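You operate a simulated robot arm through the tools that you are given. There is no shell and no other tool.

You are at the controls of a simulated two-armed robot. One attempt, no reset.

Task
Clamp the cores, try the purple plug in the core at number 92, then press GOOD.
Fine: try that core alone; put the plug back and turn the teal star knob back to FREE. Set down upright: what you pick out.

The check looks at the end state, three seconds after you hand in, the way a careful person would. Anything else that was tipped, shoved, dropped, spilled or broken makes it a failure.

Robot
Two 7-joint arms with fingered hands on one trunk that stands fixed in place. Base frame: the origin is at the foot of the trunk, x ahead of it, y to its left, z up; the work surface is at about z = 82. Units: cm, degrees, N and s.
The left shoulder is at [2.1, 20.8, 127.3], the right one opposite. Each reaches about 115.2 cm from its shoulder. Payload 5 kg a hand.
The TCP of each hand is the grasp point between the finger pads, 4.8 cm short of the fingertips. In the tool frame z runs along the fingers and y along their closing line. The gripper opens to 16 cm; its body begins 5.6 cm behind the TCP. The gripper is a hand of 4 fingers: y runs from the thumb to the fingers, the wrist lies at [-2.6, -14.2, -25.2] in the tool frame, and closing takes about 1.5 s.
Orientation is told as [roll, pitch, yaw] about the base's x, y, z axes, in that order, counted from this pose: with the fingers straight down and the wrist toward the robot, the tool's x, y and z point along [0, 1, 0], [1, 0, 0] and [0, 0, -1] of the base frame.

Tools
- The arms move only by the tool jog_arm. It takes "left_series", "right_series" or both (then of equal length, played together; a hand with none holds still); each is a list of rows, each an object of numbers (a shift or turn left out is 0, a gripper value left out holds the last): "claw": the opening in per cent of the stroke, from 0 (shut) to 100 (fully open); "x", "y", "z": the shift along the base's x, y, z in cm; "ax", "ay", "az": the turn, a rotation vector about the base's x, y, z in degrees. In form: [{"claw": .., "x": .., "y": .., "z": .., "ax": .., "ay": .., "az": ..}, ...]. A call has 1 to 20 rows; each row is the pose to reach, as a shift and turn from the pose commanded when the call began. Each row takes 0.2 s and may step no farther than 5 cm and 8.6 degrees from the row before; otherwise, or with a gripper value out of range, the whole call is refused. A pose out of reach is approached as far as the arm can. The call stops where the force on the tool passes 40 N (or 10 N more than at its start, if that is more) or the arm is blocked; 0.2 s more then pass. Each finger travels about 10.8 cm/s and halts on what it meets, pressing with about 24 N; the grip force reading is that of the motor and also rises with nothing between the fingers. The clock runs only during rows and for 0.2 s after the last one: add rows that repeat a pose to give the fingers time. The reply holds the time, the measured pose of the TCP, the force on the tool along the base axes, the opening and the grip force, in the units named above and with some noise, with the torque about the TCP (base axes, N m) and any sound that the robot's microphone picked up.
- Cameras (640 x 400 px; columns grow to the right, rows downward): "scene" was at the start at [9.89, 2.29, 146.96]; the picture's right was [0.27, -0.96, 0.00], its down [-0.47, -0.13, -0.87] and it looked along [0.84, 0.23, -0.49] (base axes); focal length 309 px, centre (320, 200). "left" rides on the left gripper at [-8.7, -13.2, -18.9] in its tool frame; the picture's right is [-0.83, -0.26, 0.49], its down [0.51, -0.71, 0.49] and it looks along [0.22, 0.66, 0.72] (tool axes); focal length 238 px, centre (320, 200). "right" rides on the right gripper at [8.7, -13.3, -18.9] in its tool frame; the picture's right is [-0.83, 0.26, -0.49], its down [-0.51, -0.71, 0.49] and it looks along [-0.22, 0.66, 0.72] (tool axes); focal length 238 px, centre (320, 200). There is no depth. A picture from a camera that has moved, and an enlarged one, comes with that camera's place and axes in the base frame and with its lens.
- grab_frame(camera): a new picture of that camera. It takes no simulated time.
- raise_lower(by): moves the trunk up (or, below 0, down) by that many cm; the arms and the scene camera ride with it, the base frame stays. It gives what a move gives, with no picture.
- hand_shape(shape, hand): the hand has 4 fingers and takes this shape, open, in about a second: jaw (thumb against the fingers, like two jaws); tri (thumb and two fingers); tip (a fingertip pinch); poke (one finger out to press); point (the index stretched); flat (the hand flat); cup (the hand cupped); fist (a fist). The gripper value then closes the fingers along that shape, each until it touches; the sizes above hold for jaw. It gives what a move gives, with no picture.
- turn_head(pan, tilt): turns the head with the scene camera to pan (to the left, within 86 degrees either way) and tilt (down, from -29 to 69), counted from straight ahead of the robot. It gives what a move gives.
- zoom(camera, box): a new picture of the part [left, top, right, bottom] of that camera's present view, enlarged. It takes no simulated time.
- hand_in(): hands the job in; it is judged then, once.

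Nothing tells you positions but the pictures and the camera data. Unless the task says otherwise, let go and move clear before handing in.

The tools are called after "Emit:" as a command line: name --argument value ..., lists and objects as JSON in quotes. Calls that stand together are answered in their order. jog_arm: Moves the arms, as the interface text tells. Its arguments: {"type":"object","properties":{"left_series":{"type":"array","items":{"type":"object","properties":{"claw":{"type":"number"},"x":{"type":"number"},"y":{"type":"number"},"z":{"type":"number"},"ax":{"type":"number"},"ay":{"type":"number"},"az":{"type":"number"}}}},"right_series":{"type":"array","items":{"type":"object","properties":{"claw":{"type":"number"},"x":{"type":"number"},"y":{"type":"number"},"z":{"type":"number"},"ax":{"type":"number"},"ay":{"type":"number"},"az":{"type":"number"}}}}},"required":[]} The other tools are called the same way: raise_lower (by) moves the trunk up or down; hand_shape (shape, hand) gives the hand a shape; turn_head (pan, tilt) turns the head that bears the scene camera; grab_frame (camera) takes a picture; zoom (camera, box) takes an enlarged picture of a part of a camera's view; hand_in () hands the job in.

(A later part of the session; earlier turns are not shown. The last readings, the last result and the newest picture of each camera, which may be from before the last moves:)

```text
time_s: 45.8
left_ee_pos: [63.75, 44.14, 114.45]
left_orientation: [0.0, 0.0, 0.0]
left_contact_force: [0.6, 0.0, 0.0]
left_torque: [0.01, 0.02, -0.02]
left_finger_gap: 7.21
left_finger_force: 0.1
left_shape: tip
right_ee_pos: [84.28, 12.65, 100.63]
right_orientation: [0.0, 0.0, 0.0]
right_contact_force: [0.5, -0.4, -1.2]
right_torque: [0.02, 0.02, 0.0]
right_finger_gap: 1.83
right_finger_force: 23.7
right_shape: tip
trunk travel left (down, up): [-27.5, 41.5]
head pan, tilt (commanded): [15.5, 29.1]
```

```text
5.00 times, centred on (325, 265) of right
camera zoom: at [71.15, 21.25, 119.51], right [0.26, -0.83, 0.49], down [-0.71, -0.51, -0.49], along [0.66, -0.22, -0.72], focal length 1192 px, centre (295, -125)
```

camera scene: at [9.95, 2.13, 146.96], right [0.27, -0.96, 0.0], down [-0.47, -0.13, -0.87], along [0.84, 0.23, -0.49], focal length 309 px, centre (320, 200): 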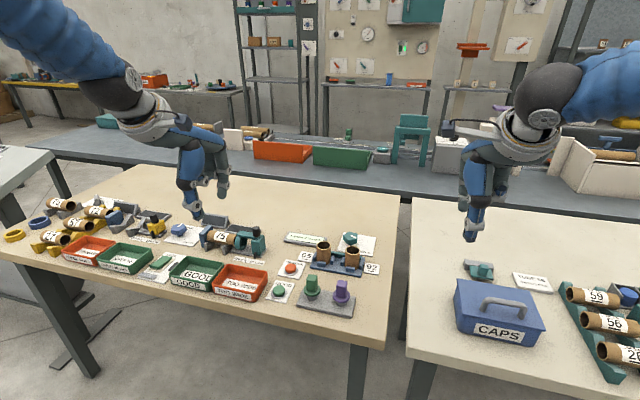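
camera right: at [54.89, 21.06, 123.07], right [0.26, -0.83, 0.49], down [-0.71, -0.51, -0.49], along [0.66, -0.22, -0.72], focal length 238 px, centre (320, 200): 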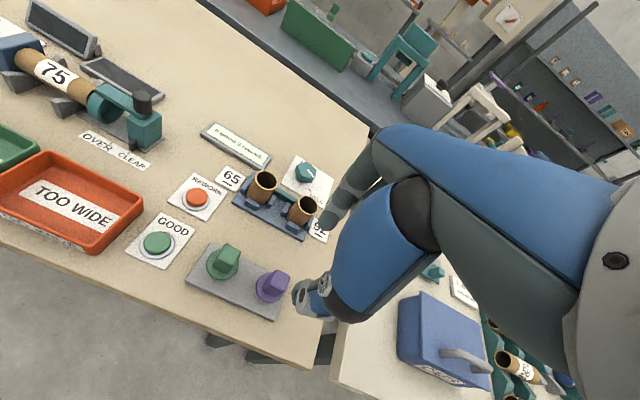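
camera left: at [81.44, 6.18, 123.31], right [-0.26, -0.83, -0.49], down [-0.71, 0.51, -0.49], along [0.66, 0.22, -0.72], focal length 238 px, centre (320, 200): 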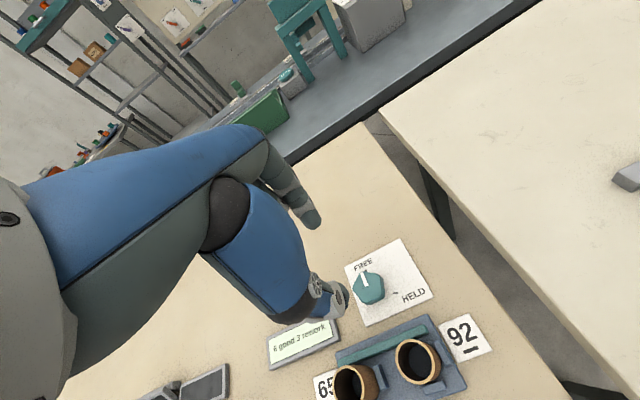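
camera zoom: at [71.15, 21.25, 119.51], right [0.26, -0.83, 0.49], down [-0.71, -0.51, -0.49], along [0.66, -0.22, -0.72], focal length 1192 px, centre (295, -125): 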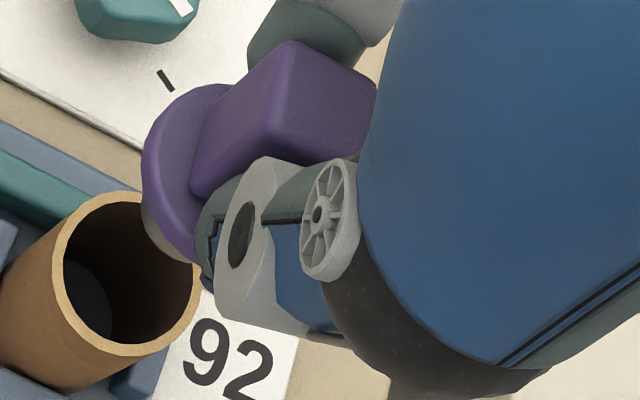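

The cameras agree the plug is about 0.5 cm too far out. I'll correct by (−0.55, −0.15) and lower 2 cm to just above the rim for another check.

Emit:
jog_arm --right_series '[{"x": -0.55, "y": -0.15}, {"x": -0.55, "y": -0.15, "z": -1}, {"x": -0.55, "y": -0.15, "z": -2}, {"x": -0.55, "y": -0.15, "z": -2}]'

Emit:
zoom --camera "left" --box '[480, 100, 540, 170]'

Emit:
zoom --camera "scene" --box '[325, 225, 375, 275]'

Emit:
zoom --camera "right" --box '[280, 215, 360, 305]'

```text
time_s: 46.8
left_ee_pos: [63.79, 44.26, 114.42]
left_orientation: [0.0, -0.1, 0.1]
left_contact_force: [0.0, 0.3, 0.3]
left_torque: [0.0, 0.01, 0.0]
left_finger_gap: 7.2
left_finger_force: 0.1
left_shape: tip
right_ee_pos: [83.61, 12.54, 98.82]
right_orientation: [0.1, 0.0, -0.1]
right_contact_force: [0.2, -0.5, -1.3]
right_torque: [-0.01, 0.02, -0.05]
right_finger_gap: 1.83
right_finger_force: 24.5
right_shape: tip
trunk travel left (down, up): [-27.5, 41.5]
head pan, tilt (commanded): [15.5, 29.1]
```

```text
5.71 times, centred on (510, 135) of left
camera zoom: at [50.58, 35.41, 133.32], right [-0.26, -0.83, -0.49], down [-0.71, 0.51, -0.49], along [0.66, 0.22, -0.72], focal length 1362 px, centre (-766, 571)
```

zoom: 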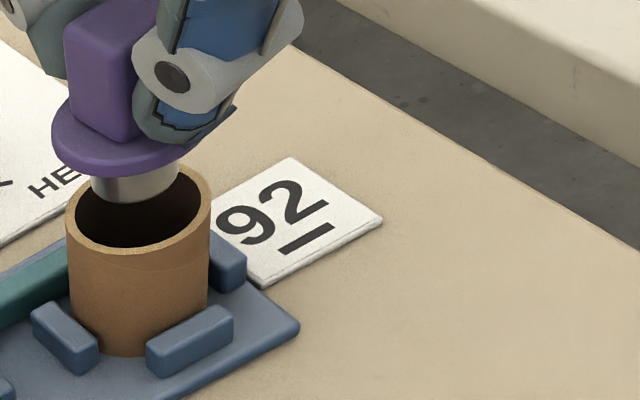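

```text
8.00 times, centred on (350, 250) of scene
camera zoom: at [9.91, 2.32, 146.96], right [0.27, -0.96, 0.0], down [-0.47, -0.13, -0.87], along [0.84, 0.23, -0.49], focal length 2470 px, centre (80, -200)
```

zoom: 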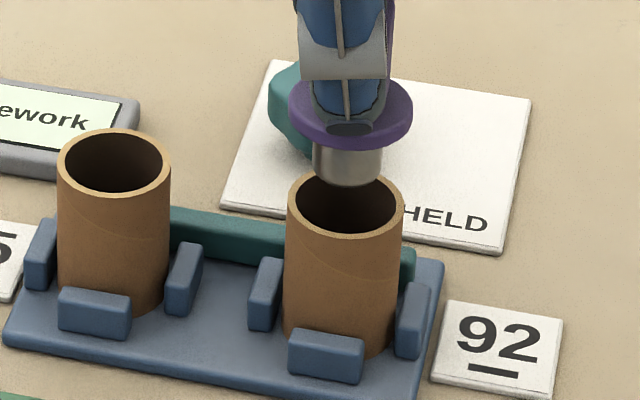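

```text
4.44 times, centred on (320, 260) of right
camera zoom: at [70.53, 21.21, 117.68], right [0.26, -0.83, 0.49], down [-0.71, -0.51, -0.49], along [0.66, -0.22, -0.72], focal length 1059 px, centre (320, -67)
```

zoom: 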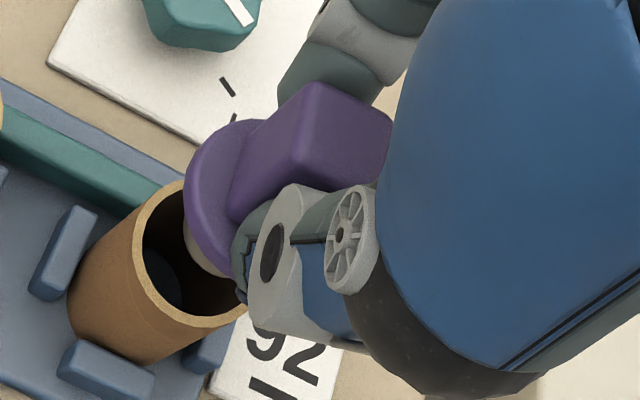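

The spigot is now centred over the hole within about 2 mm in both views. I'll lower gently into the core, watching the force.

Emit:
jog_arm --right_series '[{"z": -0.4}, {"z": -0.8}, {"z": -1.2}, {"z": -1.6}, {"z": -2.0}, {"z": -2.0}]'

Emit:
zoom --camera "left" --box '[480, 100, 540, 170]'

Emit:
zoom --camera "scene" --box '[325, 225, 375, 275]'

```text
time_s: 48.2
left_ee_pos: [63.78, 44.09, 114.4]
left_orientation: [0.0, 0.0, -0.1]
left_contact_force: [-0.2, 0.4, 0.2]
left_torque: [0.02, -0.01, 0.03]
left_finger_gap: 7.17
left_finger_force: 0.1
left_shape: tip
right_ee_pos: [83.69, 12.65, 96.84]
right_orientation: [-0.1, 0.0, 0.0]
right_contact_force: [0.1, 0.4, -1.7]
right_torque: [0.01, -0.03, 0.0]
right_finger_gap: 1.83
right_finger_force: 24.3
right_shape: tip
trunk travel left (down, up): [-27.5, 41.5]
head pan, tilt (commanded): [15.5, 29.1]
```

```text
5.71 times, centred on (510, 135) of left
camera zoom: at [50.57, 35.4, 133.33], right [-0.26, -0.83, -0.49], down [-0.71, 0.51, -0.49], along [0.66, 0.22, -0.72], focal length 1362 px, centre (-766, 571)
```

zoom: 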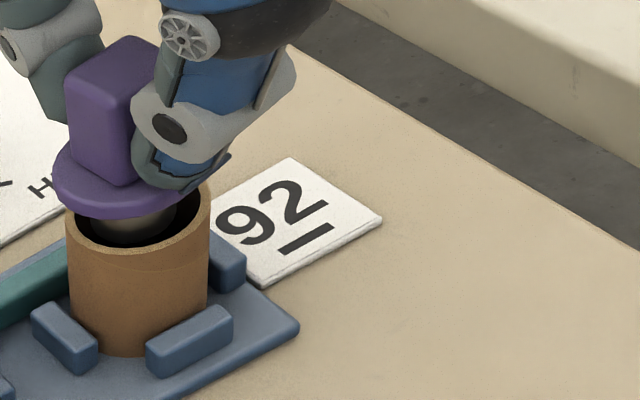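

```text
8.00 times, centred on (350, 250) of scene
camera zoom: at [9.9, 2.31, 146.96], right [0.27, -0.96, 0.0], down [-0.47, -0.13, -0.87], along [0.84, 0.23, -0.49], focal length 2470 px, centre (80, -200)
```

zoom: 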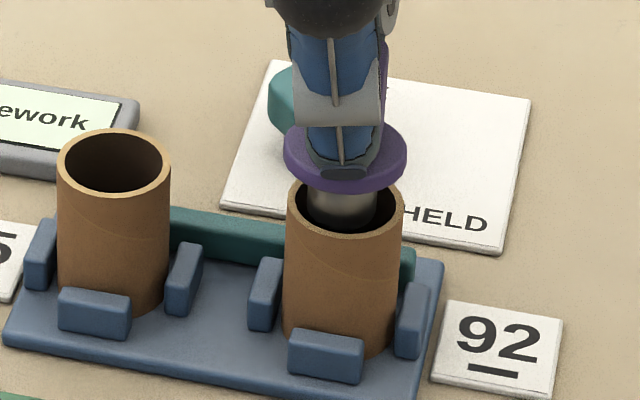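

The spigot is entering the core freely with no contact force. I'll continue down in small steps until the flange seats on the rim.

Emit:
jog_arm --right_series '[{"z": -0.3}, {"z": -0.6}, {"z": -0.9}, {"z": -1.1}, {"z": -1.1}]'

Emit:
zoom --camera "left" --box '[480, 100, 540, 170]'

Emit:
zoom --camera "scene" --box '[325, 225, 375, 275]'

```text
time_s: 49.4
left_ee_pos: [63.72, 44.12, 114.45]
left_orientation: [0.1, 0.0, 0.1]
left_contact_force: [-0.3, 0.2, -0.5]
left_torque: [0.02, -0.02, -0.01]
left_finger_gap: 7.15
left_finger_force: 0.1
left_shape: tip
right_ee_pos: [83.65, 12.61, 95.84]
right_orientation: [-0.1, -0.1, 0.0]
right_contact_force: [1.0, -0.3, -0.2]
right_torque: [-0.03, -0.03, 0.0]
right_finger_gap: 1.83
right_finger_force: 23.9
right_shape: tip
trunk travel left (down, up): [-27.5, 41.5]
head pan, tilt (commanded): [15.5, 29.1]
```

```text
5.71 times, centred on (510, 135) of left
camera zoom: at [50.58, 35.4, 133.33], right [-0.26, -0.83, -0.49], down [-0.71, 0.51, -0.49], along [0.66, 0.22, -0.72], focal length 1362 px, centre (-766, 571)
```

zoom: 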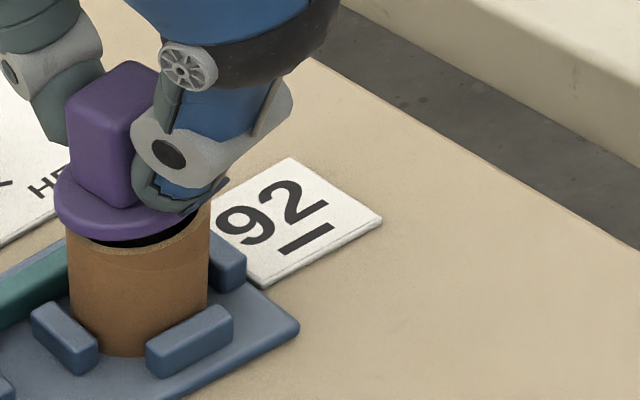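

```text
8.00 times, centred on (350, 250) of scene
camera zoom: at [9.91, 2.31, 146.96], right [0.27, -0.96, 0.0], down [-0.47, -0.13, -0.87], along [0.84, 0.23, -0.49], focal length 2470 px, centre (80, -200)
```

zoom: 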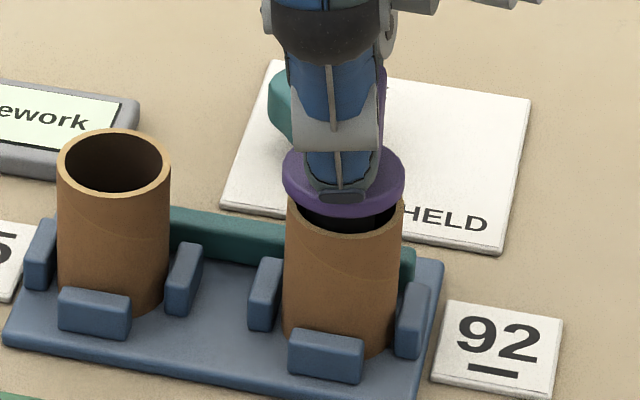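

About 1 cm remains between flange and rim, still force-free. Continuing down gently.

Emit:
jog_arm --right_series '[{"z": -0.2}, {"z": -0.4}, {"z": -0.6}, {"z": -0.7}, {"z": -0.7}]'

Emit:
zoom --camera "left" --box '[480, 100, 540, 170]'

Emit:
zoom --camera "scene" --box '[325, 225, 375, 275]'

```text
time_s: 50.6
left_ee_pos: [63.83, 44.11, 114.47]
left_orientation: [-0.1, -0.1, 0.0]
left_contact_force: [-0.3, 0.8, -0.7]
left_torque: [0.02, 0.03, -0.01]
left_finger_gap: 7.18
left_finger_force: 0.1
left_shape: tip
right_ee_pos: [83.7, 12.53, 95.06]
right_orientation: [0.0, -0.1, 0.1]
right_contact_force: [-0.6, 0.1, 2.2]
right_torque: [0.01, -0.06, -0.04]
right_finger_gap: 1.83
right_finger_force: 24.0
right_shape: tip
trunk travel left (down, up): [-27.5, 41.5]
head pan, tilt (commanded): [15.5, 29.1]
```

```text
5.71 times, centred on (510, 135) of left
camera zoom: at [50.55, 35.4, 133.34], right [-0.26, -0.83, -0.49], down [-0.71, 0.51, -0.49], along [0.66, 0.22, -0.72], focal length 1362 px, centre (-766, 571)
```

zoom: 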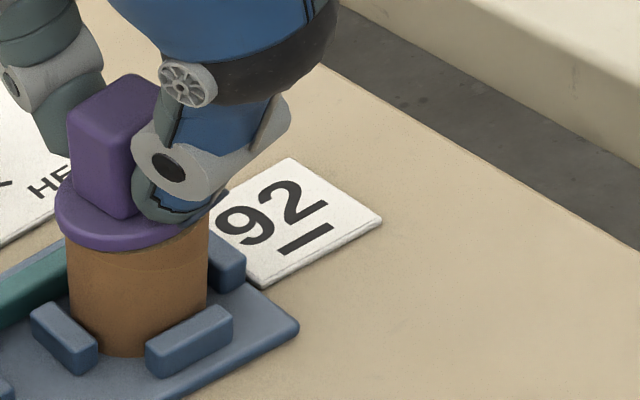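

```text
8.00 times, centred on (350, 250) of scene
camera zoom: at [9.88, 2.3, 146.96], right [0.27, -0.96, 0.0], down [-0.47, -0.13, -0.87], along [0.84, 0.23, -0.49], focal length 2470 px, centre (80, -200)
```

zoom: 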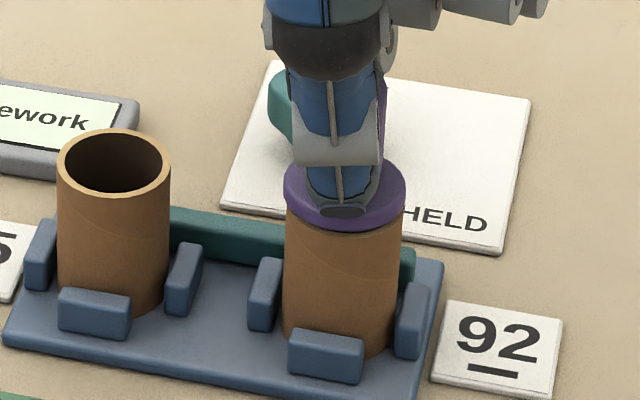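

The flange looks to be just touching the rim (force has risen to about +2 N). One more small step to confirm it is seated.

Emit:
jog_arm --right_series '[{"z": -0.1}, {"z": -0.2}, {"z": -0.2}, {"z": -0.2}]'

Emit:
zoom --camera "scene" --box '[325, 225, 375, 275]'

Emit:
zoom --camera "right" --box '[260, 200, 360, 305]'

```text
time_s: 51.6
left_ee_pos: [63.69, 44.04, 114.59]
left_orientation: [0.0, -0.1, 0.0]
left_contact_force: [-1.1, 0.3, -0.3]
left_torque: [-0.04, -0.01, -0.02]
left_finger_gap: 7.17
left_finger_force: 0.1
left_shape: tip
right_ee_pos: [83.7, 12.62, 95.04]
right_orientation: [-0.1, -0.1, 0.0]
right_contact_force: [-0.2, 0.4, 11.4]
right_torque: [-0.01, -0.1, -0.02]
right_finger_gap: 1.91
right_finger_force: 23.6
right_shape: tip
trunk travel left (down, up): [-27.5, 41.5]
head pan, tilt (commanded): [15.5, 29.1]
```

```text
8.00 times, centred on (350, 250) of scene
camera zoom: at [9.79, 2.29, 146.97], right [0.27, -0.96, 0.0], down [-0.47, -0.13, -0.87], along [0.84, 0.23, -0.49], focal length 2470 px, centre (80, -200)
```

zoom: 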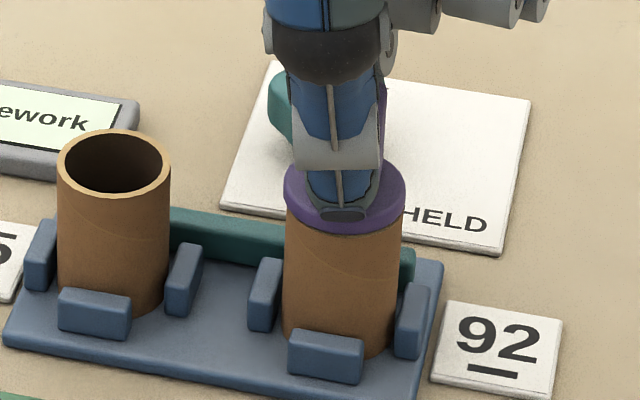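

```text
3.81 times, centred on (310, 252) of right
camera zoom: at [70.5, 21.22, 113.84], right [0.26, -0.83, 0.49], down [-0.71, -0.51, -0.49], along [0.66, -0.22, -0.72], focal length 908 px, centre (358, 0)
```

zoom: 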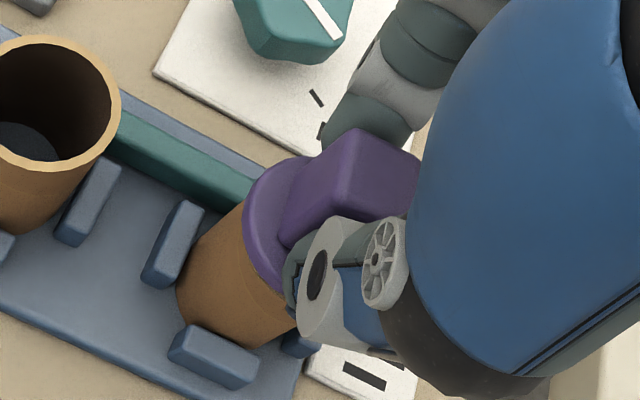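

The plug is fully seated in core 92 with the flange on the rim. Now I'll withdraw it straight up.

Emit:
jog_arm --right_series '[{"z": 0.3}, {"z": 0.7}, {"z": 1.2}, {"z": 1.8}, {"z": 2.5}, {"z": 3.2}, {"z": 4}, {"z": 5}, {"z": 6}, {"z": 6.5}, {"z": 6.5}]'

Emit:
zoom --camera "scene" --box '[310, 210, 390, 290]'

Emit:
zoom --camera "left" --box '[440, 60, 580, 200]'

```text
time_s: 54.0
left_ee_pos: [63.85, 44.04, 114.4]
left_orientation: [0.0, 0.0, 0.0]
left_contact_force: [-0.3, -0.2, 0.1]
left_torque: [-0.04, 0.04, 0.0]
left_finger_gap: 7.15
left_finger_force: 0.1
left_shape: tip
right_ee_pos: [83.53, 12.51, 101.36]
right_orientation: [0.0, 0.0, 0.1]
right_contact_force: [1.7, 0.0, -1.7]
right_torque: [0.0, 0.01, -0.02]
right_finger_gap: 1.88
right_finger_force: 24.1
right_shape: tip
trunk travel left (down, up): [-27.5, 41.5]
head pan, tilt (commanded): [15.5, 29.1]
```

```text
5.00 times, centred on (350, 250) of scene
camera zoom: at [9.91, 2.31, 146.96], right [0.27, -0.96, 0.0], down [-0.47, -0.13, -0.87], along [0.84, 0.23, -0.49], focal length 1544 px, centre (170, -50)
```

zoom: 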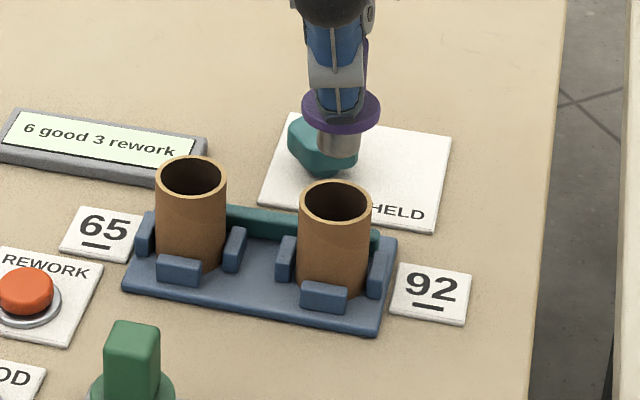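

```text
2.86 times, centred on (510, 130) of left
camera zoom: at [50.58, 35.4, 133.33], right [-0.26, -0.83, -0.49], down [-0.71, 0.51, -0.49], along [0.66, 0.22, -0.72], focal length 681 px, centre (-223, 400)
```

zoom: 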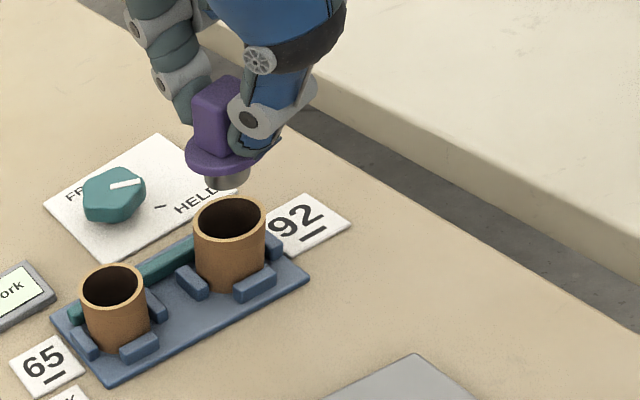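

Core stayed put and the plug came out cleanly. I'll carry it back over its spot on the grey plate.

Emit:
jog_arm --right_series '[{"x": -2}, {"x": -5}, {"x": -8}, {"x": -11}, {"x": -14, "y": -0.15}, {"x": -15.85, "y": -0.15}, {"x": -15.85, "y": -0.15}, {"x": -15.85, "y": -0.15, "z": -2}, {"x": -15.85, "y": -0.15, "z": -4}, {"x": -15.85, "y": -0.15, "z": -6}, {"x": -15.85, "y": -0.15, "z": -7}, {"x": -15.85, "y": -0.15, "z": -7}]'

Emit:
zoom --camera "scene" --box '[294, 240, 374, 330]'

Emit:
zoom --camera "left" --box '[490, 100, 640, 240]'

Emit:
zoom --camera "right" --box '[180, 180, 380, 340]'

```text
time_s: 56.6
left_ee_pos: [63.71, 44.1, 114.4]
left_orientation: [0.0, 0.1, 0.0]
left_contact_force: [0.1, -0.5, -1.3]
left_torque: [-0.01, 0.0, -0.04]
left_finger_gap: 7.16
left_finger_force: 0.1
left_shape: tip
right_ee_pos: [67.85, 12.35, 94.35]
right_orientation: [0.1, -0.1, -0.1]
right_contact_force: [-0.4, 0.5, -1.5]
right_torque: [0.01, 0.0, -0.01]
right_finger_gap: 1.88
right_finger_force: 23.9
right_shape: tip
trunk travel left (down, up): [-27.5, 41.5]
head pan, tilt (commanded): [15.5, 29.1]
```

```text
4.44 times, centred on (334, 285) of scene
camera zoom: at [9.89, 2.3, 146.96], right [0.27, -0.96, 0.0], down [-0.47, -0.13, -0.87], along [0.84, 0.23, -0.49], focal length 1372 px, centre (258, -178)
```

zoom: 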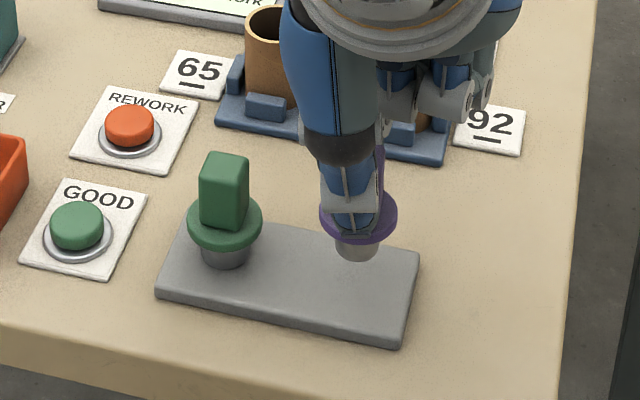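

```text
2.86 times, centred on (565, 170) of left
camera zoom: at [50.56, 35.4, 133.33], right [-0.26, -0.83, -0.49], down [-0.71, 0.51, -0.49], along [0.66, 0.22, -0.72], focal length 681 px, centre (-380, 286)
```

zoom: 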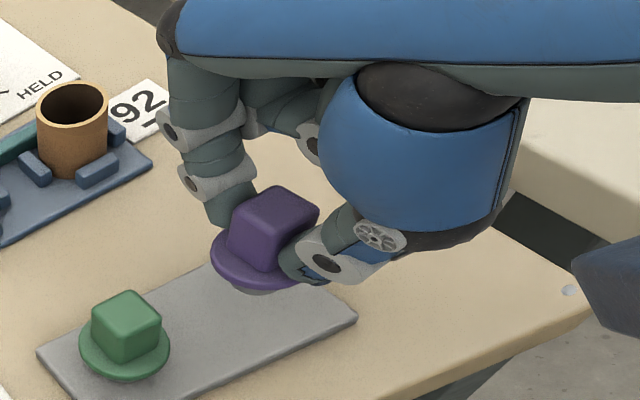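

```text
2.50 times, centred on (280, 260) of right
camera zoom: at [54.7, 21.07, 113.24], right [0.26, -0.83, 0.49], down [-0.71, -0.51, -0.49], along [0.66, -0.22, -0.72], focal length 596 px, centre (420, 50)
```

zoom: 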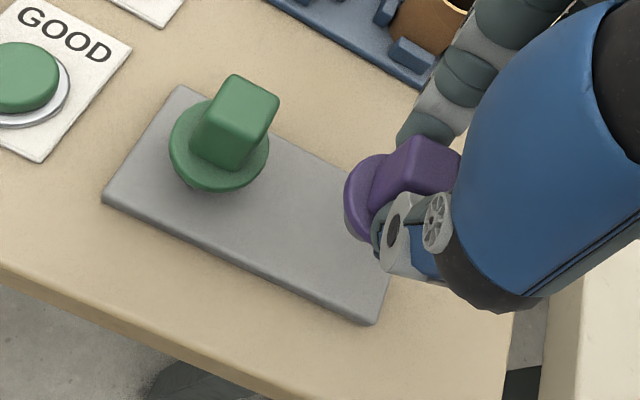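

The plug is upright above its original place on the plate. I'll lower it gently until it touches down.

Emit:
jog_arm --right_series '[{"z": -0.6}, {"z": -1.2}, {"z": -1.7}, {"z": -2.1}, {"z": -2.1}]'

Emit:
jog_arm --right_series '[{"z": -0.1}, {"z": -0.2}, {"z": -0.2}]'

Emit:
zoom --camera "scene" --box '[310, 270, 370, 320]'

```text
time_s: 57.8
left_ee_pos: [63.73, 44.12, 114.44]
left_orientation: [0.0, 0.0, 0.0]
left_contact_force: [-0.1, 0.2, -0.4]
left_torque: [-0.04, -0.02, 0.0]
left_finger_gap: 7.19
left_finger_force: 0.1
left_shape: tip
right_ee_pos: [67.82, 12.51, 92.33]
right_orientation: [0.1, -0.1, 0.1]
right_contact_force: [-0.4, 0.4, -1.2]
right_torque: [0.01, -0.03, -0.01]
right_finger_gap: 1.84
right_finger_force: 23.9
right_shape: tip
trunk travel left (down, up): [-27.5, 41.5]
head pan, tilt (commanded): [15.5, 29.1]
```

```text
time_s: 58.6
left_ee_pos: [63.76, 44.04, 114.35]
left_orientation: [0.0, 0.0, 0.0]
left_contact_force: [-0.7, 0.4, -0.3]
left_torque: [-0.03, 0.03, 0.01]
left_finger_gap: 7.19
left_finger_force: 0.1
left_shape: tip
right_ee_pos: [67.85, 12.53, 92.03]
right_orientation: [-0.1, 0.1, 0.0]
right_contact_force: [0.0, 0.0, -1.2]
right_torque: [0.0, 0.01, -0.04]
right_finger_gap: 1.86
right_finger_force: 24.5
right_shape: tip
trunk travel left (down, up): [-27.5, 41.5]
head pan, tilt (commanded): [15.5, 29.1]
```

```text
8.00 times, centred on (340, 295) of scene
camera zoom: at [9.9, 2.31, 146.96], right [0.27, -0.96, 0.0], down [-0.47, -0.13, -0.87], along [0.84, 0.23, -0.49], focal length 2470 px, centre (160, -560)
```

zoom: 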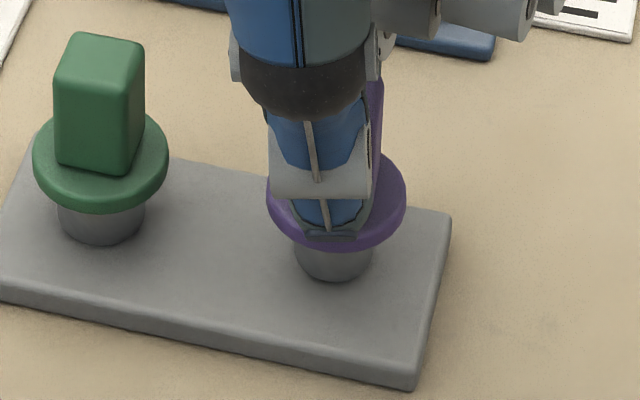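

Nearly down with no contact yet. I'll continue in 1 mm steps until I feel the plate.

Emit:
jog_arm --right_series '[{"z": -0.1}, {"z": -0.1}, {"z": -0.2}, {"z": -0.2}]'

Emit:
zoom --camera "scene" --box '[310, 270, 370, 320]'

```text
time_s: 59.6
left_ee_pos: [63.73, 44.09, 114.51]
left_orientation: [0.0, 0.0, 0.0]
left_contact_force: [-1.1, 0.4, -1.2]
left_torque: [0.01, -0.01, 0.0]
left_finger_gap: 7.19
left_finger_force: 0.1
left_shape: tip
right_ee_pos: [67.88, 12.47, 91.94]
right_orientation: [0.0, 0.0, 0.1]
right_contact_force: [-0.2, -0.3, -0.6]
right_torque: [0.01, 0.02, 0.0]
right_finger_gap: 1.87
right_finger_force: 24.1
right_shape: tip
trunk travel left (down, up): [-27.5, 41.5]
head pan, tilt (commanded): [15.5, 29.1]
```

```text
8.00 times, centred on (340, 295) of scene
camera zoom: at [9.89, 2.3, 146.96], right [0.27, -0.96, 0.0], down [-0.47, -0.13, -0.87], along [0.84, 0.23, -0.49], focal length 2470 px, centre (160, -560)
```

zoom: 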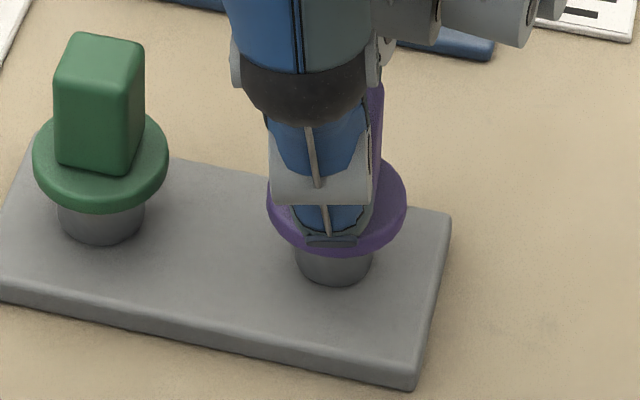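

Contact shadow is closing. Another couple of millimetre steps.

Emit:
jog_arm --right_series '[{"z": -0.1}, {"z": -0.1}, {"z": -0.1}]'

```text
time_s: 60.4
left_ee_pos: [63.66, 44.03, 114.44]
left_orientation: [-0.1, -0.2, -0.1]
left_contact_force: [0.0, 0.0, -0.1]
left_torque: [-0.07, -0.02, 0.02]
left_finger_gap: 7.17
left_finger_force: 0.0
left_shape: tip
right_ee_pos: [67.84, 12.44, 91.85]
right_orientation: [-0.1, -0.2, 0.0]
right_contact_force: [-1.7, 0.0, 7.9]
right_torque: [0.02, 0.05, -0.04]
right_finger_gap: 1.87
right_finger_force: 23.9
right_shape: tip
trunk travel left (down, up): [-27.5, 41.5]
head pan, tilt (commanded): [15.5, 29.1]
```

Touchdown felt (about 8 N). I'll ease off slightly and open the fingers gently.

Emit:
jog_arm --right_series '[{"z": 0.06}, {"z": 0.06, "claw": 14}, {"z": 0.06, "claw": 18}, {"z": 0.06, "claw": 25}, {"z": 0.06, "claw": 35}, {"z": 0.06, "claw": 42}, {"z": 0.06, "claw": 42}, {"z": 0.06, "claw": 42}]'

Emit:
zoom --camera "scene" --box '[300, 265, 370, 325]'

Emit:
zoom --camera "left" --box '[520, 120, 640, 240]'

Emit:
zoom --camera "right" --box '[180, 200, 380, 340]'

```text
time_s: 62.2
left_ee_pos: [63.83, 44.03, 114.44]
left_orientation: [0.0, 0.0, 0.0]
left_contact_force: [0.0, -0.6, 0.6]
left_torque: [0.04, 0.02, 0.02]
left_finger_gap: 7.18
left_finger_force: 0.0
left_shape: tip
right_ee_pos: [67.88, 12.47, 91.75]
right_orientation: [-0.1, 0.0, 0.1]
right_contact_force: [0.0, 0.1, -0.2]
right_torque: [0.01, -0.01, 0.02]
right_finger_gap: 6.67
right_finger_force: 0.1
right_shape: tip
trunk travel left (down, up): [-27.5, 41.5]
head pan, tilt (commanded): [15.5, 29.1]
```

```text
6.67 times, centred on (335, 295) of scene
camera zoom: at [9.88, 2.31, 146.96], right [0.27, -0.96, 0.0], down [-0.47, -0.13, -0.87], along [0.84, 0.23, -0.49], focal length 2059 px, centre (220, -433)
```

zoom: 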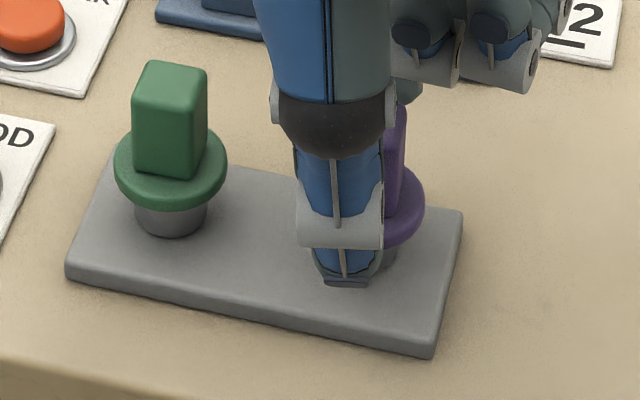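

```text
3.33 times, centred on (580, 180) of left
camera zoom: at [50.55, 35.4, 133.34], right [-0.26, -0.83, -0.49], down [-0.71, 0.51, -0.49], along [0.66, 0.22, -0.72], focal length 794 px, centre (-547, 267)
```

zoom: 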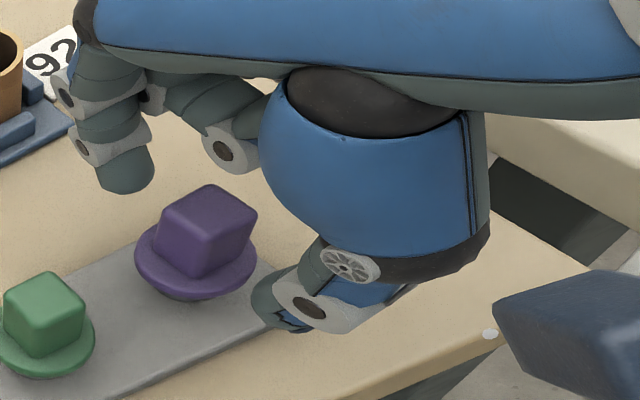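

```text
2.86 times, centred on (280, 270) of right
camera zoom: at [54.72, 21.1, 110.66], right [0.26, -0.83, 0.49], down [-0.71, -0.51, -0.49], along [0.66, -0.22, -0.72], focal length 681 px, centre (434, 0)
```

zoom: 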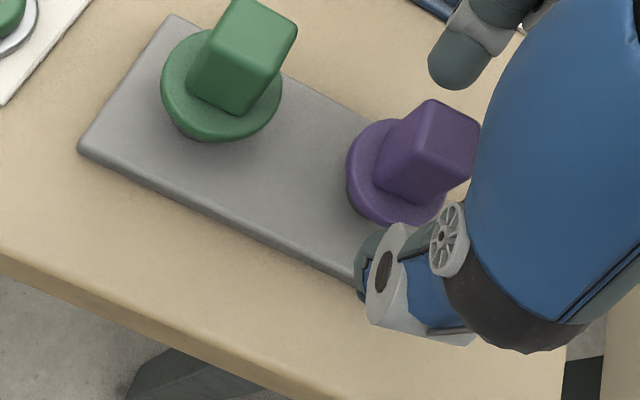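

The purple plug is standing upright back on its plate. I'll lift the right hand straight up and retreat it to its side.

Emit:
jog_arm --right_series '[{"z": 2}, {"z": 4}, {"z": 6}, {"z": 9}, {"z": 12}, {"z": 15}, {"z": 19}, {"z": 22, "y": -3}, {"z": 22, "y": -7, "x": 1}, {"z": 22, "y": -11, "x": 2}, {"z": 22, "y": -15, "x": 3}, {"z": 22, "y": -19, "x": 4}, {"z": 22, "y": -23, "x": 5}, {"z": 22, "y": -26, "x": 5}, {"z": 22, "y": -26, "x": 5}]'

Emit:
hand_shape --hand "left" --shape "poke"

Emit:
grab_frame --camera "scene"

Emit:
zoom --camera "scene" --box '[150, 90, 290, 240]'

Emit:
grab_frame --camera "left"

```text
time_s: 65.4
left_ee_pos: [63.73, 44.12, 114.35]
left_orientation: [0.1, -0.1, 0.0]
left_contact_force: [0.0, 0.4, 0.0]
left_torque: [-0.04, 0.03, -0.03]
left_finger_gap: 7.16
left_finger_force: 0.1
left_shape: tip
right_ee_pos: [72.95, -13.45, 113.92]
right_orientation: [-0.1, 0.0, 0.1]
right_contact_force: [-0.2, 1.1, 0.8]
right_torque: [-0.03, 0.03, -0.02]
right_finger_gap: 6.7
right_finger_force: 0.1
right_shape: tip
trunk travel left (down, up): [-27.5, 41.5]
head pan, tilt (commanded): [15.5, 29.1]
```

```text
time_s: 66.3
left_ee_pos: [63.64, 44.03, 114.46]
left_orientation: [0.0, -0.1, -0.1]
left_contact_force: [0.0, -0.1, -0.4]
left_torque: [0.01, 0.03, -0.01]
left_finger_gap: 0.0
left_finger_force: 0.0
left_shape: poke
right_ee_pos: [72.83, -13.57, 113.87]
right_orientation: [0.1, 0.0, 0.0]
right_contact_force: [0.4, 0.0, 0.5]
right_torque: [0.01, 0.02, 0.02]
right_finger_gap: 6.71
right_finger_force: 0.1
right_shape: tip
trunk travel left (down, up): [-27.5, 41.5]
head pan, tilt (commanded): [15.5, 29.1]
```

```text
taken
camera scene: at [9.89, 2.3, 146.96], right [0.27, -0.96, 0.0], down [-0.47, -0.13, -0.87], along [0.84, 0.23, -0.49], focal length 309 px, centre (320, 200)
```

scene: 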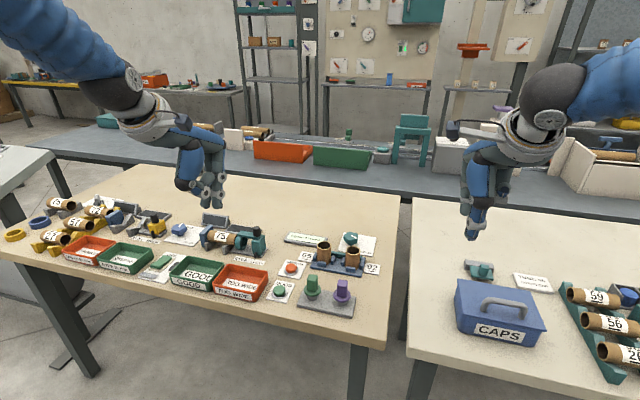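

```text
2.67 times, centred on (220, 165) of scene
camera zoom: at [9.89, 2.3, 146.96], right [0.27, -0.96, 0.0], down [-0.47, -0.13, -0.87], along [0.84, 0.23, -0.49], focal length 823 px, centre (587, 293)
```

zoom: 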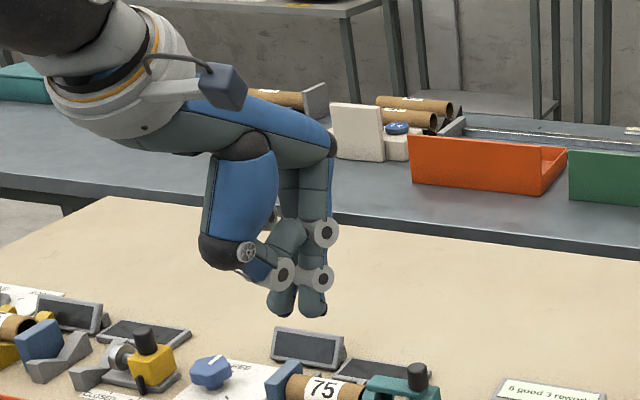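

```text
taken
camera left: at [50.56, 35.4, 133.33], right [-0.26, -0.83, -0.49], down [-0.71, 0.51, -0.49], along [0.66, 0.22, -0.72], focal length 238 px, centre (320, 200)
```

left: 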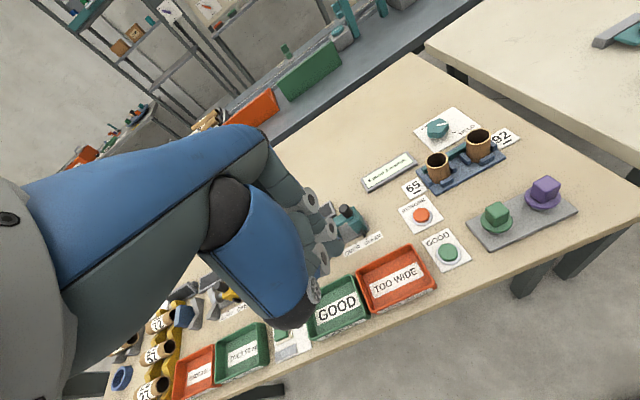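

The plug remains upright. I'll inspect the left hand's poke shape to find the pressing fingertip.

Emit:
zoom --camera "scene" --box '[190, 150, 260, 220]'

Emit:
zoom --camera "right" --box '[0, 0, 200, 200]'

Emit:
zoom --camera "left" --box '[250, 150, 410, 350]'

```text
5.71 times, centred on (225, 185) of scene
camera zoom: at [9.89, 2.3, 146.96], right [0.27, -0.96, 0.0], down [-0.47, -0.13, -0.87], along [0.84, 0.23, -0.49], focal length 1764 px, centre (863, 286)
```

zoom: 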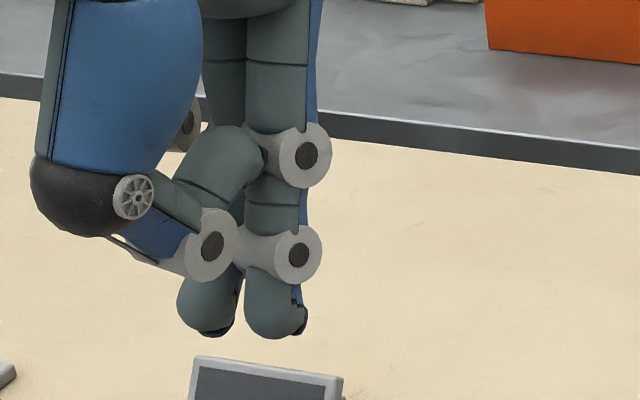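

```text
2.00 times, centred on (100, 100) of right
camera zoom: at [59.67, -4.85, 132.74], right [0.26, -0.83, 0.49], down [-0.71, -0.51, -0.49], along [0.66, -0.22, -0.72], focal length 477 px, centre (760, 400)
```

zoom: 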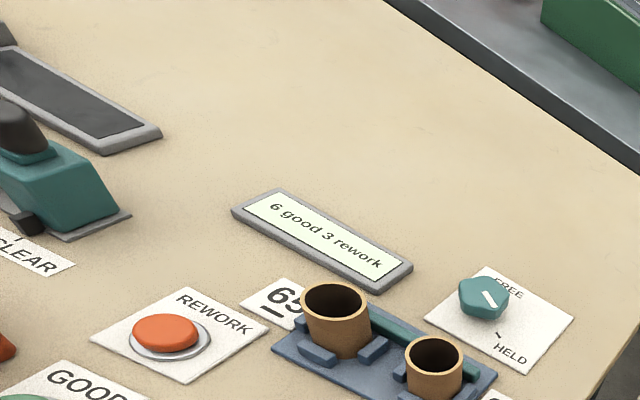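

```text
2.00 times, centred on (330, 250) of left
camera zoom: at [50.56, 35.4, 133.33], right [-0.26, -0.83, -0.49], down [-0.71, 0.51, -0.49], along [0.66, 0.22, -0.72], focal length 477 px, centre (300, 100)
```

zoom: 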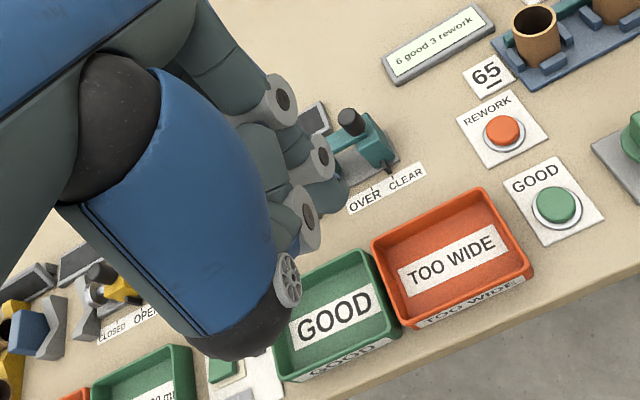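

In poke shape the index is extended with the thumb bracing beside it. I'll bring it above the GOOD button (about (67.2, 29.9)) and check the tip alignment.

Emit:
jog_arm --left_series '[{"x": 0.3, "y": -3, "z": -1}, {"x": 0.6, "y": -6, "z": -3}, {"x": 0.9, "y": -9, "z": -6}, {"x": 1.2, "y": -12, "z": -9}, {"x": 1.6, "y": -14.2, "z": -12}, {"x": 1.6, "y": -14.2, "z": -15}, {"x": 1.6, "y": -14.2, "z": -17}, {"x": 1.6, "y": -14.2, "z": -17}]'

Emit:
zoom --camera "scene" --box '[240, 200, 340, 320]'

Emit:
zoom --camera "left" --box '[260, 180, 460, 360]'

Emit:
zoom --camera "right" --box '[0, 60, 160, 280]'

```text
time_s: 68.1
left_ee_pos: [65.31, 29.66, 97.26]
left_orientation: [0.0, -0.2, 0.0]
left_contact_force: [-0.3, 0.0, 0.4]
left_torque: [0.0, -0.02, 0.0]
left_finger_gap: 0.0
left_finger_force: 0.1
left_shape: poke
right_ee_pos: [72.79, -13.59, 114.01]
right_orientation: [0.0, 0.0, 0.0]
right_contact_force: [0.1, -0.1, 0.4]
right_torque: [0.0, -0.02, -0.05]
right_finger_gap: 6.67
right_finger_force: 0.0
right_shape: tip
trunk travel left (down, up): [-27.5, 41.5]
head pan, tilt (commanded): [15.5, 29.1]
```

```text
3.33 times, centred on (290, 260) of scene
camera zoom: at [9.84, 2.29, 146.97], right [0.27, -0.96, 0.0], down [-0.47, -0.13, -0.87], along [0.84, 0.23, -0.49], focal length 1029 px, centre (420, 0)
```

zoom: 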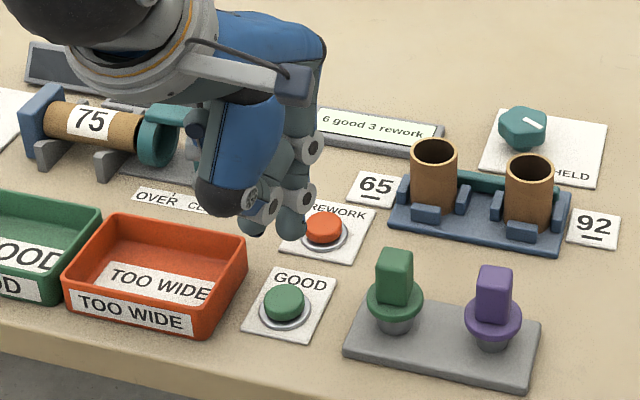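

```text
2.22 times, centred on (360, 270) of left
camera zoom: at [52.12, 21.02, 116.01], right [-0.26, -0.83, -0.49], down [-0.71, 0.51, -0.49], along [0.66, 0.22, -0.72], focal length 530 px, centre (231, 44)
```

zoom: 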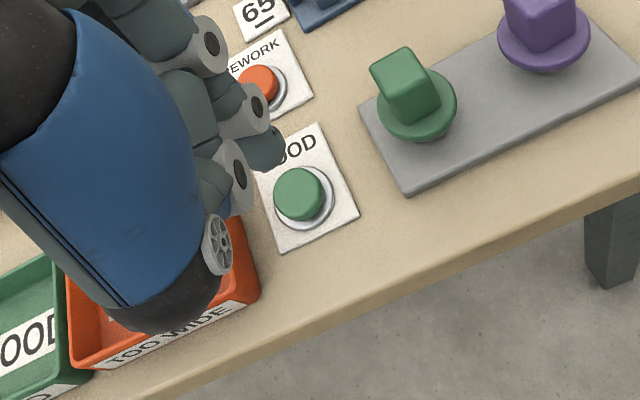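

```text
1.82 times, centred on (80, 170) of right
camera zoom: at [59.63, -4.87, 132.76], right [0.26, -0.83, 0.49], down [-0.71, -0.51, -0.49], along [0.66, -0.22, -0.72], focal length 433 px, centre (756, 254)
```

zoom: 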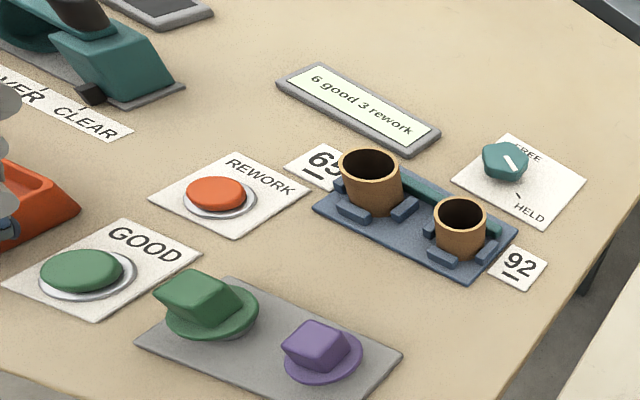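

The index tip sits about 1 cm ahead and 0.8 cm right of the TCP. I'll shift to put it over the button, lower partway and recheck.

Emit:
jog_arm --left_series '[{"x": 0.7, "y": 1.0}, {"x": 0.7, "y": 1.0, "z": -2}, {"x": 0.7, "y": 1.0, "z": -4}, {"x": 0.7, "y": 1.0, "z": -4}]'

Emit:
zoom --camera "scene" --box '[250, 240, 310, 310]'

Emit:
zoom --camera "left" --box '[300, 190, 410, 300]'

Emit:
grab_frame --camera "right"

```text
time_s: 69.1
left_ee_pos: [65.89, 30.82, 93.36]
left_orientation: [0.0, -0.1, 0.0]
left_contact_force: [0.6, 0.0, -0.7]
left_torque: [0.04, -0.04, 0.02]
left_finger_gap: 0.01
left_finger_force: 0.0
left_shape: poke
right_ee_pos: [72.65, -13.57, 113.84]
right_orientation: [0.0, 0.1, 0.1]
right_contact_force: [-1.3, -0.6, 0.4]
right_torque: [0.03, -0.04, 0.01]
right_finger_gap: 6.68
right_finger_force: 0.1
right_shape: tip
trunk travel left (down, up): [-27.5, 41.5]
head pan, tilt (commanded): [15.5, 29.1]
```

```text
5.71 times, centred on (280, 275) of scene
camera zoom: at [9.84, 2.25, 146.97], right [0.27, -0.96, 0.0], down [-0.47, -0.13, -0.87], along [0.84, 0.23, -0.49], focal length 1764 px, centre (549, -229)
```

zoom: 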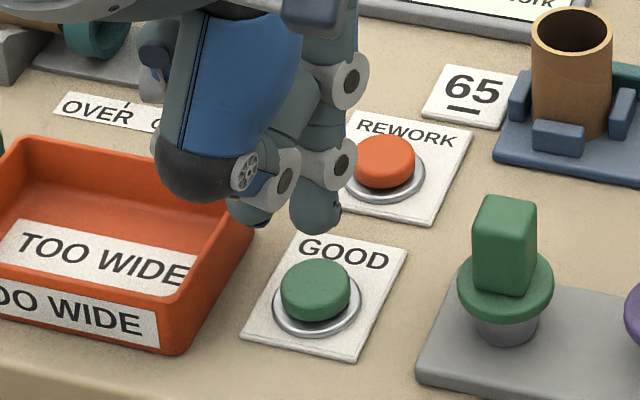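

```text
3.64 times, centred on (355, 245) of left
camera zoom: at [52.71, 22.1, 112.18], right [-0.26, -0.83, -0.49], down [-0.71, 0.51, -0.49], along [0.66, 0.22, -0.72], focal length 867 px, centre (193, 36)
```

zoom: 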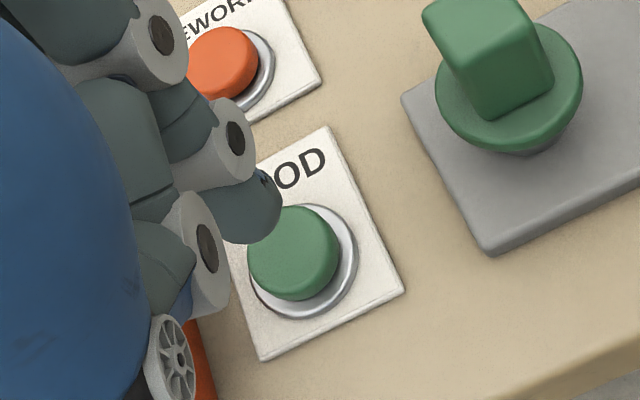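

```text
taken
camera right: at [59.63, -4.9, 132.76], right [0.26, -0.83, 0.49], down [-0.71, -0.51, -0.49], along [0.66, -0.22, -0.72], focal length 238 px, centre (320, 200)
```

right: 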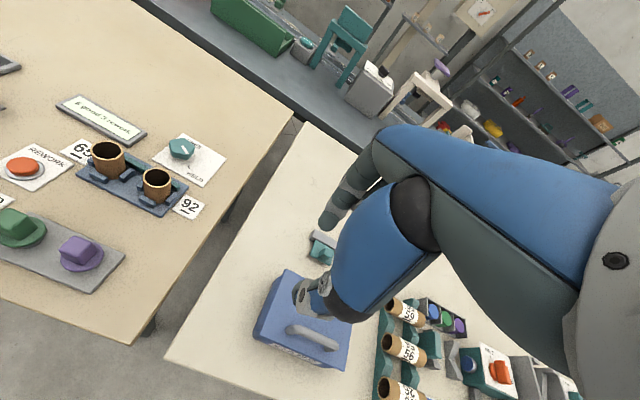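

The index tip is about 0.35 cm right of the button centre and 3 cm above it, with the thumb tip well higher. I'll correct and approach the button.

Emit:
jog_arm --left_series '[{"y": 0.35, "z": -0.8}, {"y": 0.35, "z": -1.6}, {"y": 0.35, "z": -2.2}, {"y": 0.35, "z": -2.2}]'

Emit:
zoom --camera "scene" --box '[250, 240, 310, 310]'

Emit:
zoom --camera "left" --box '[300, 170, 410, 280]'

```text
time_s: 70.1
left_ee_pos: [65.81, 31.13, 91.18]
left_orientation: [0.1, -0.1, 0.0]
left_contact_force: [1.0, 0.0, -0.3]
left_torque: [0.02, 0.02, -0.01]
left_finger_gap: 0.0
left_finger_force: 0.0
left_shape: poke
right_ee_pos: [72.84, -13.58, 113.85]
right_orientation: [0.0, 0.0, 0.0]
right_contact_force: [-0.3, -0.6, 0.0]
right_torque: [0.01, -0.04, 0.01]
right_finger_gap: 6.71
right_finger_force: 0.1
right_shape: tip
trunk travel left (down, up): [-27.5, 41.5]
head pan, tilt (commanded): [15.5, 29.1]
```

```text
5.71 times, centred on (280, 275) of scene
camera zoom: at [9.87, 2.26, 146.96], right [0.27, -0.96, 0.0], down [-0.47, -0.13, -0.87], along [0.84, 0.23, -0.49], focal length 1764 px, centre (549, -229)
```

zoom: 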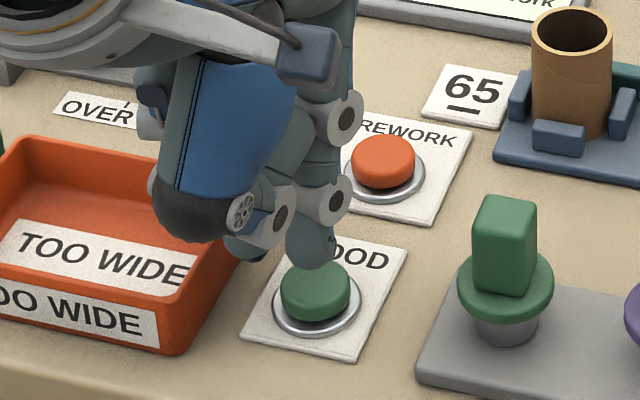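

```text
3.64 times, centred on (355, 225) of left
camera zoom: at [52.68, 22.47, 109.99], right [-0.26, -0.83, -0.49], down [-0.71, 0.51, -0.49], along [0.66, 0.22, -0.72], focal length 867 px, centre (193, 109)
```

zoom: 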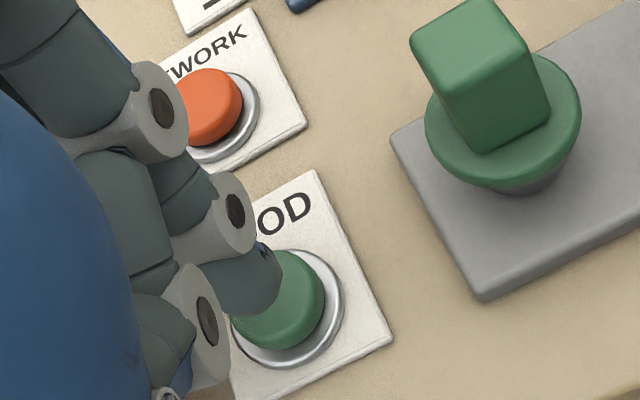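

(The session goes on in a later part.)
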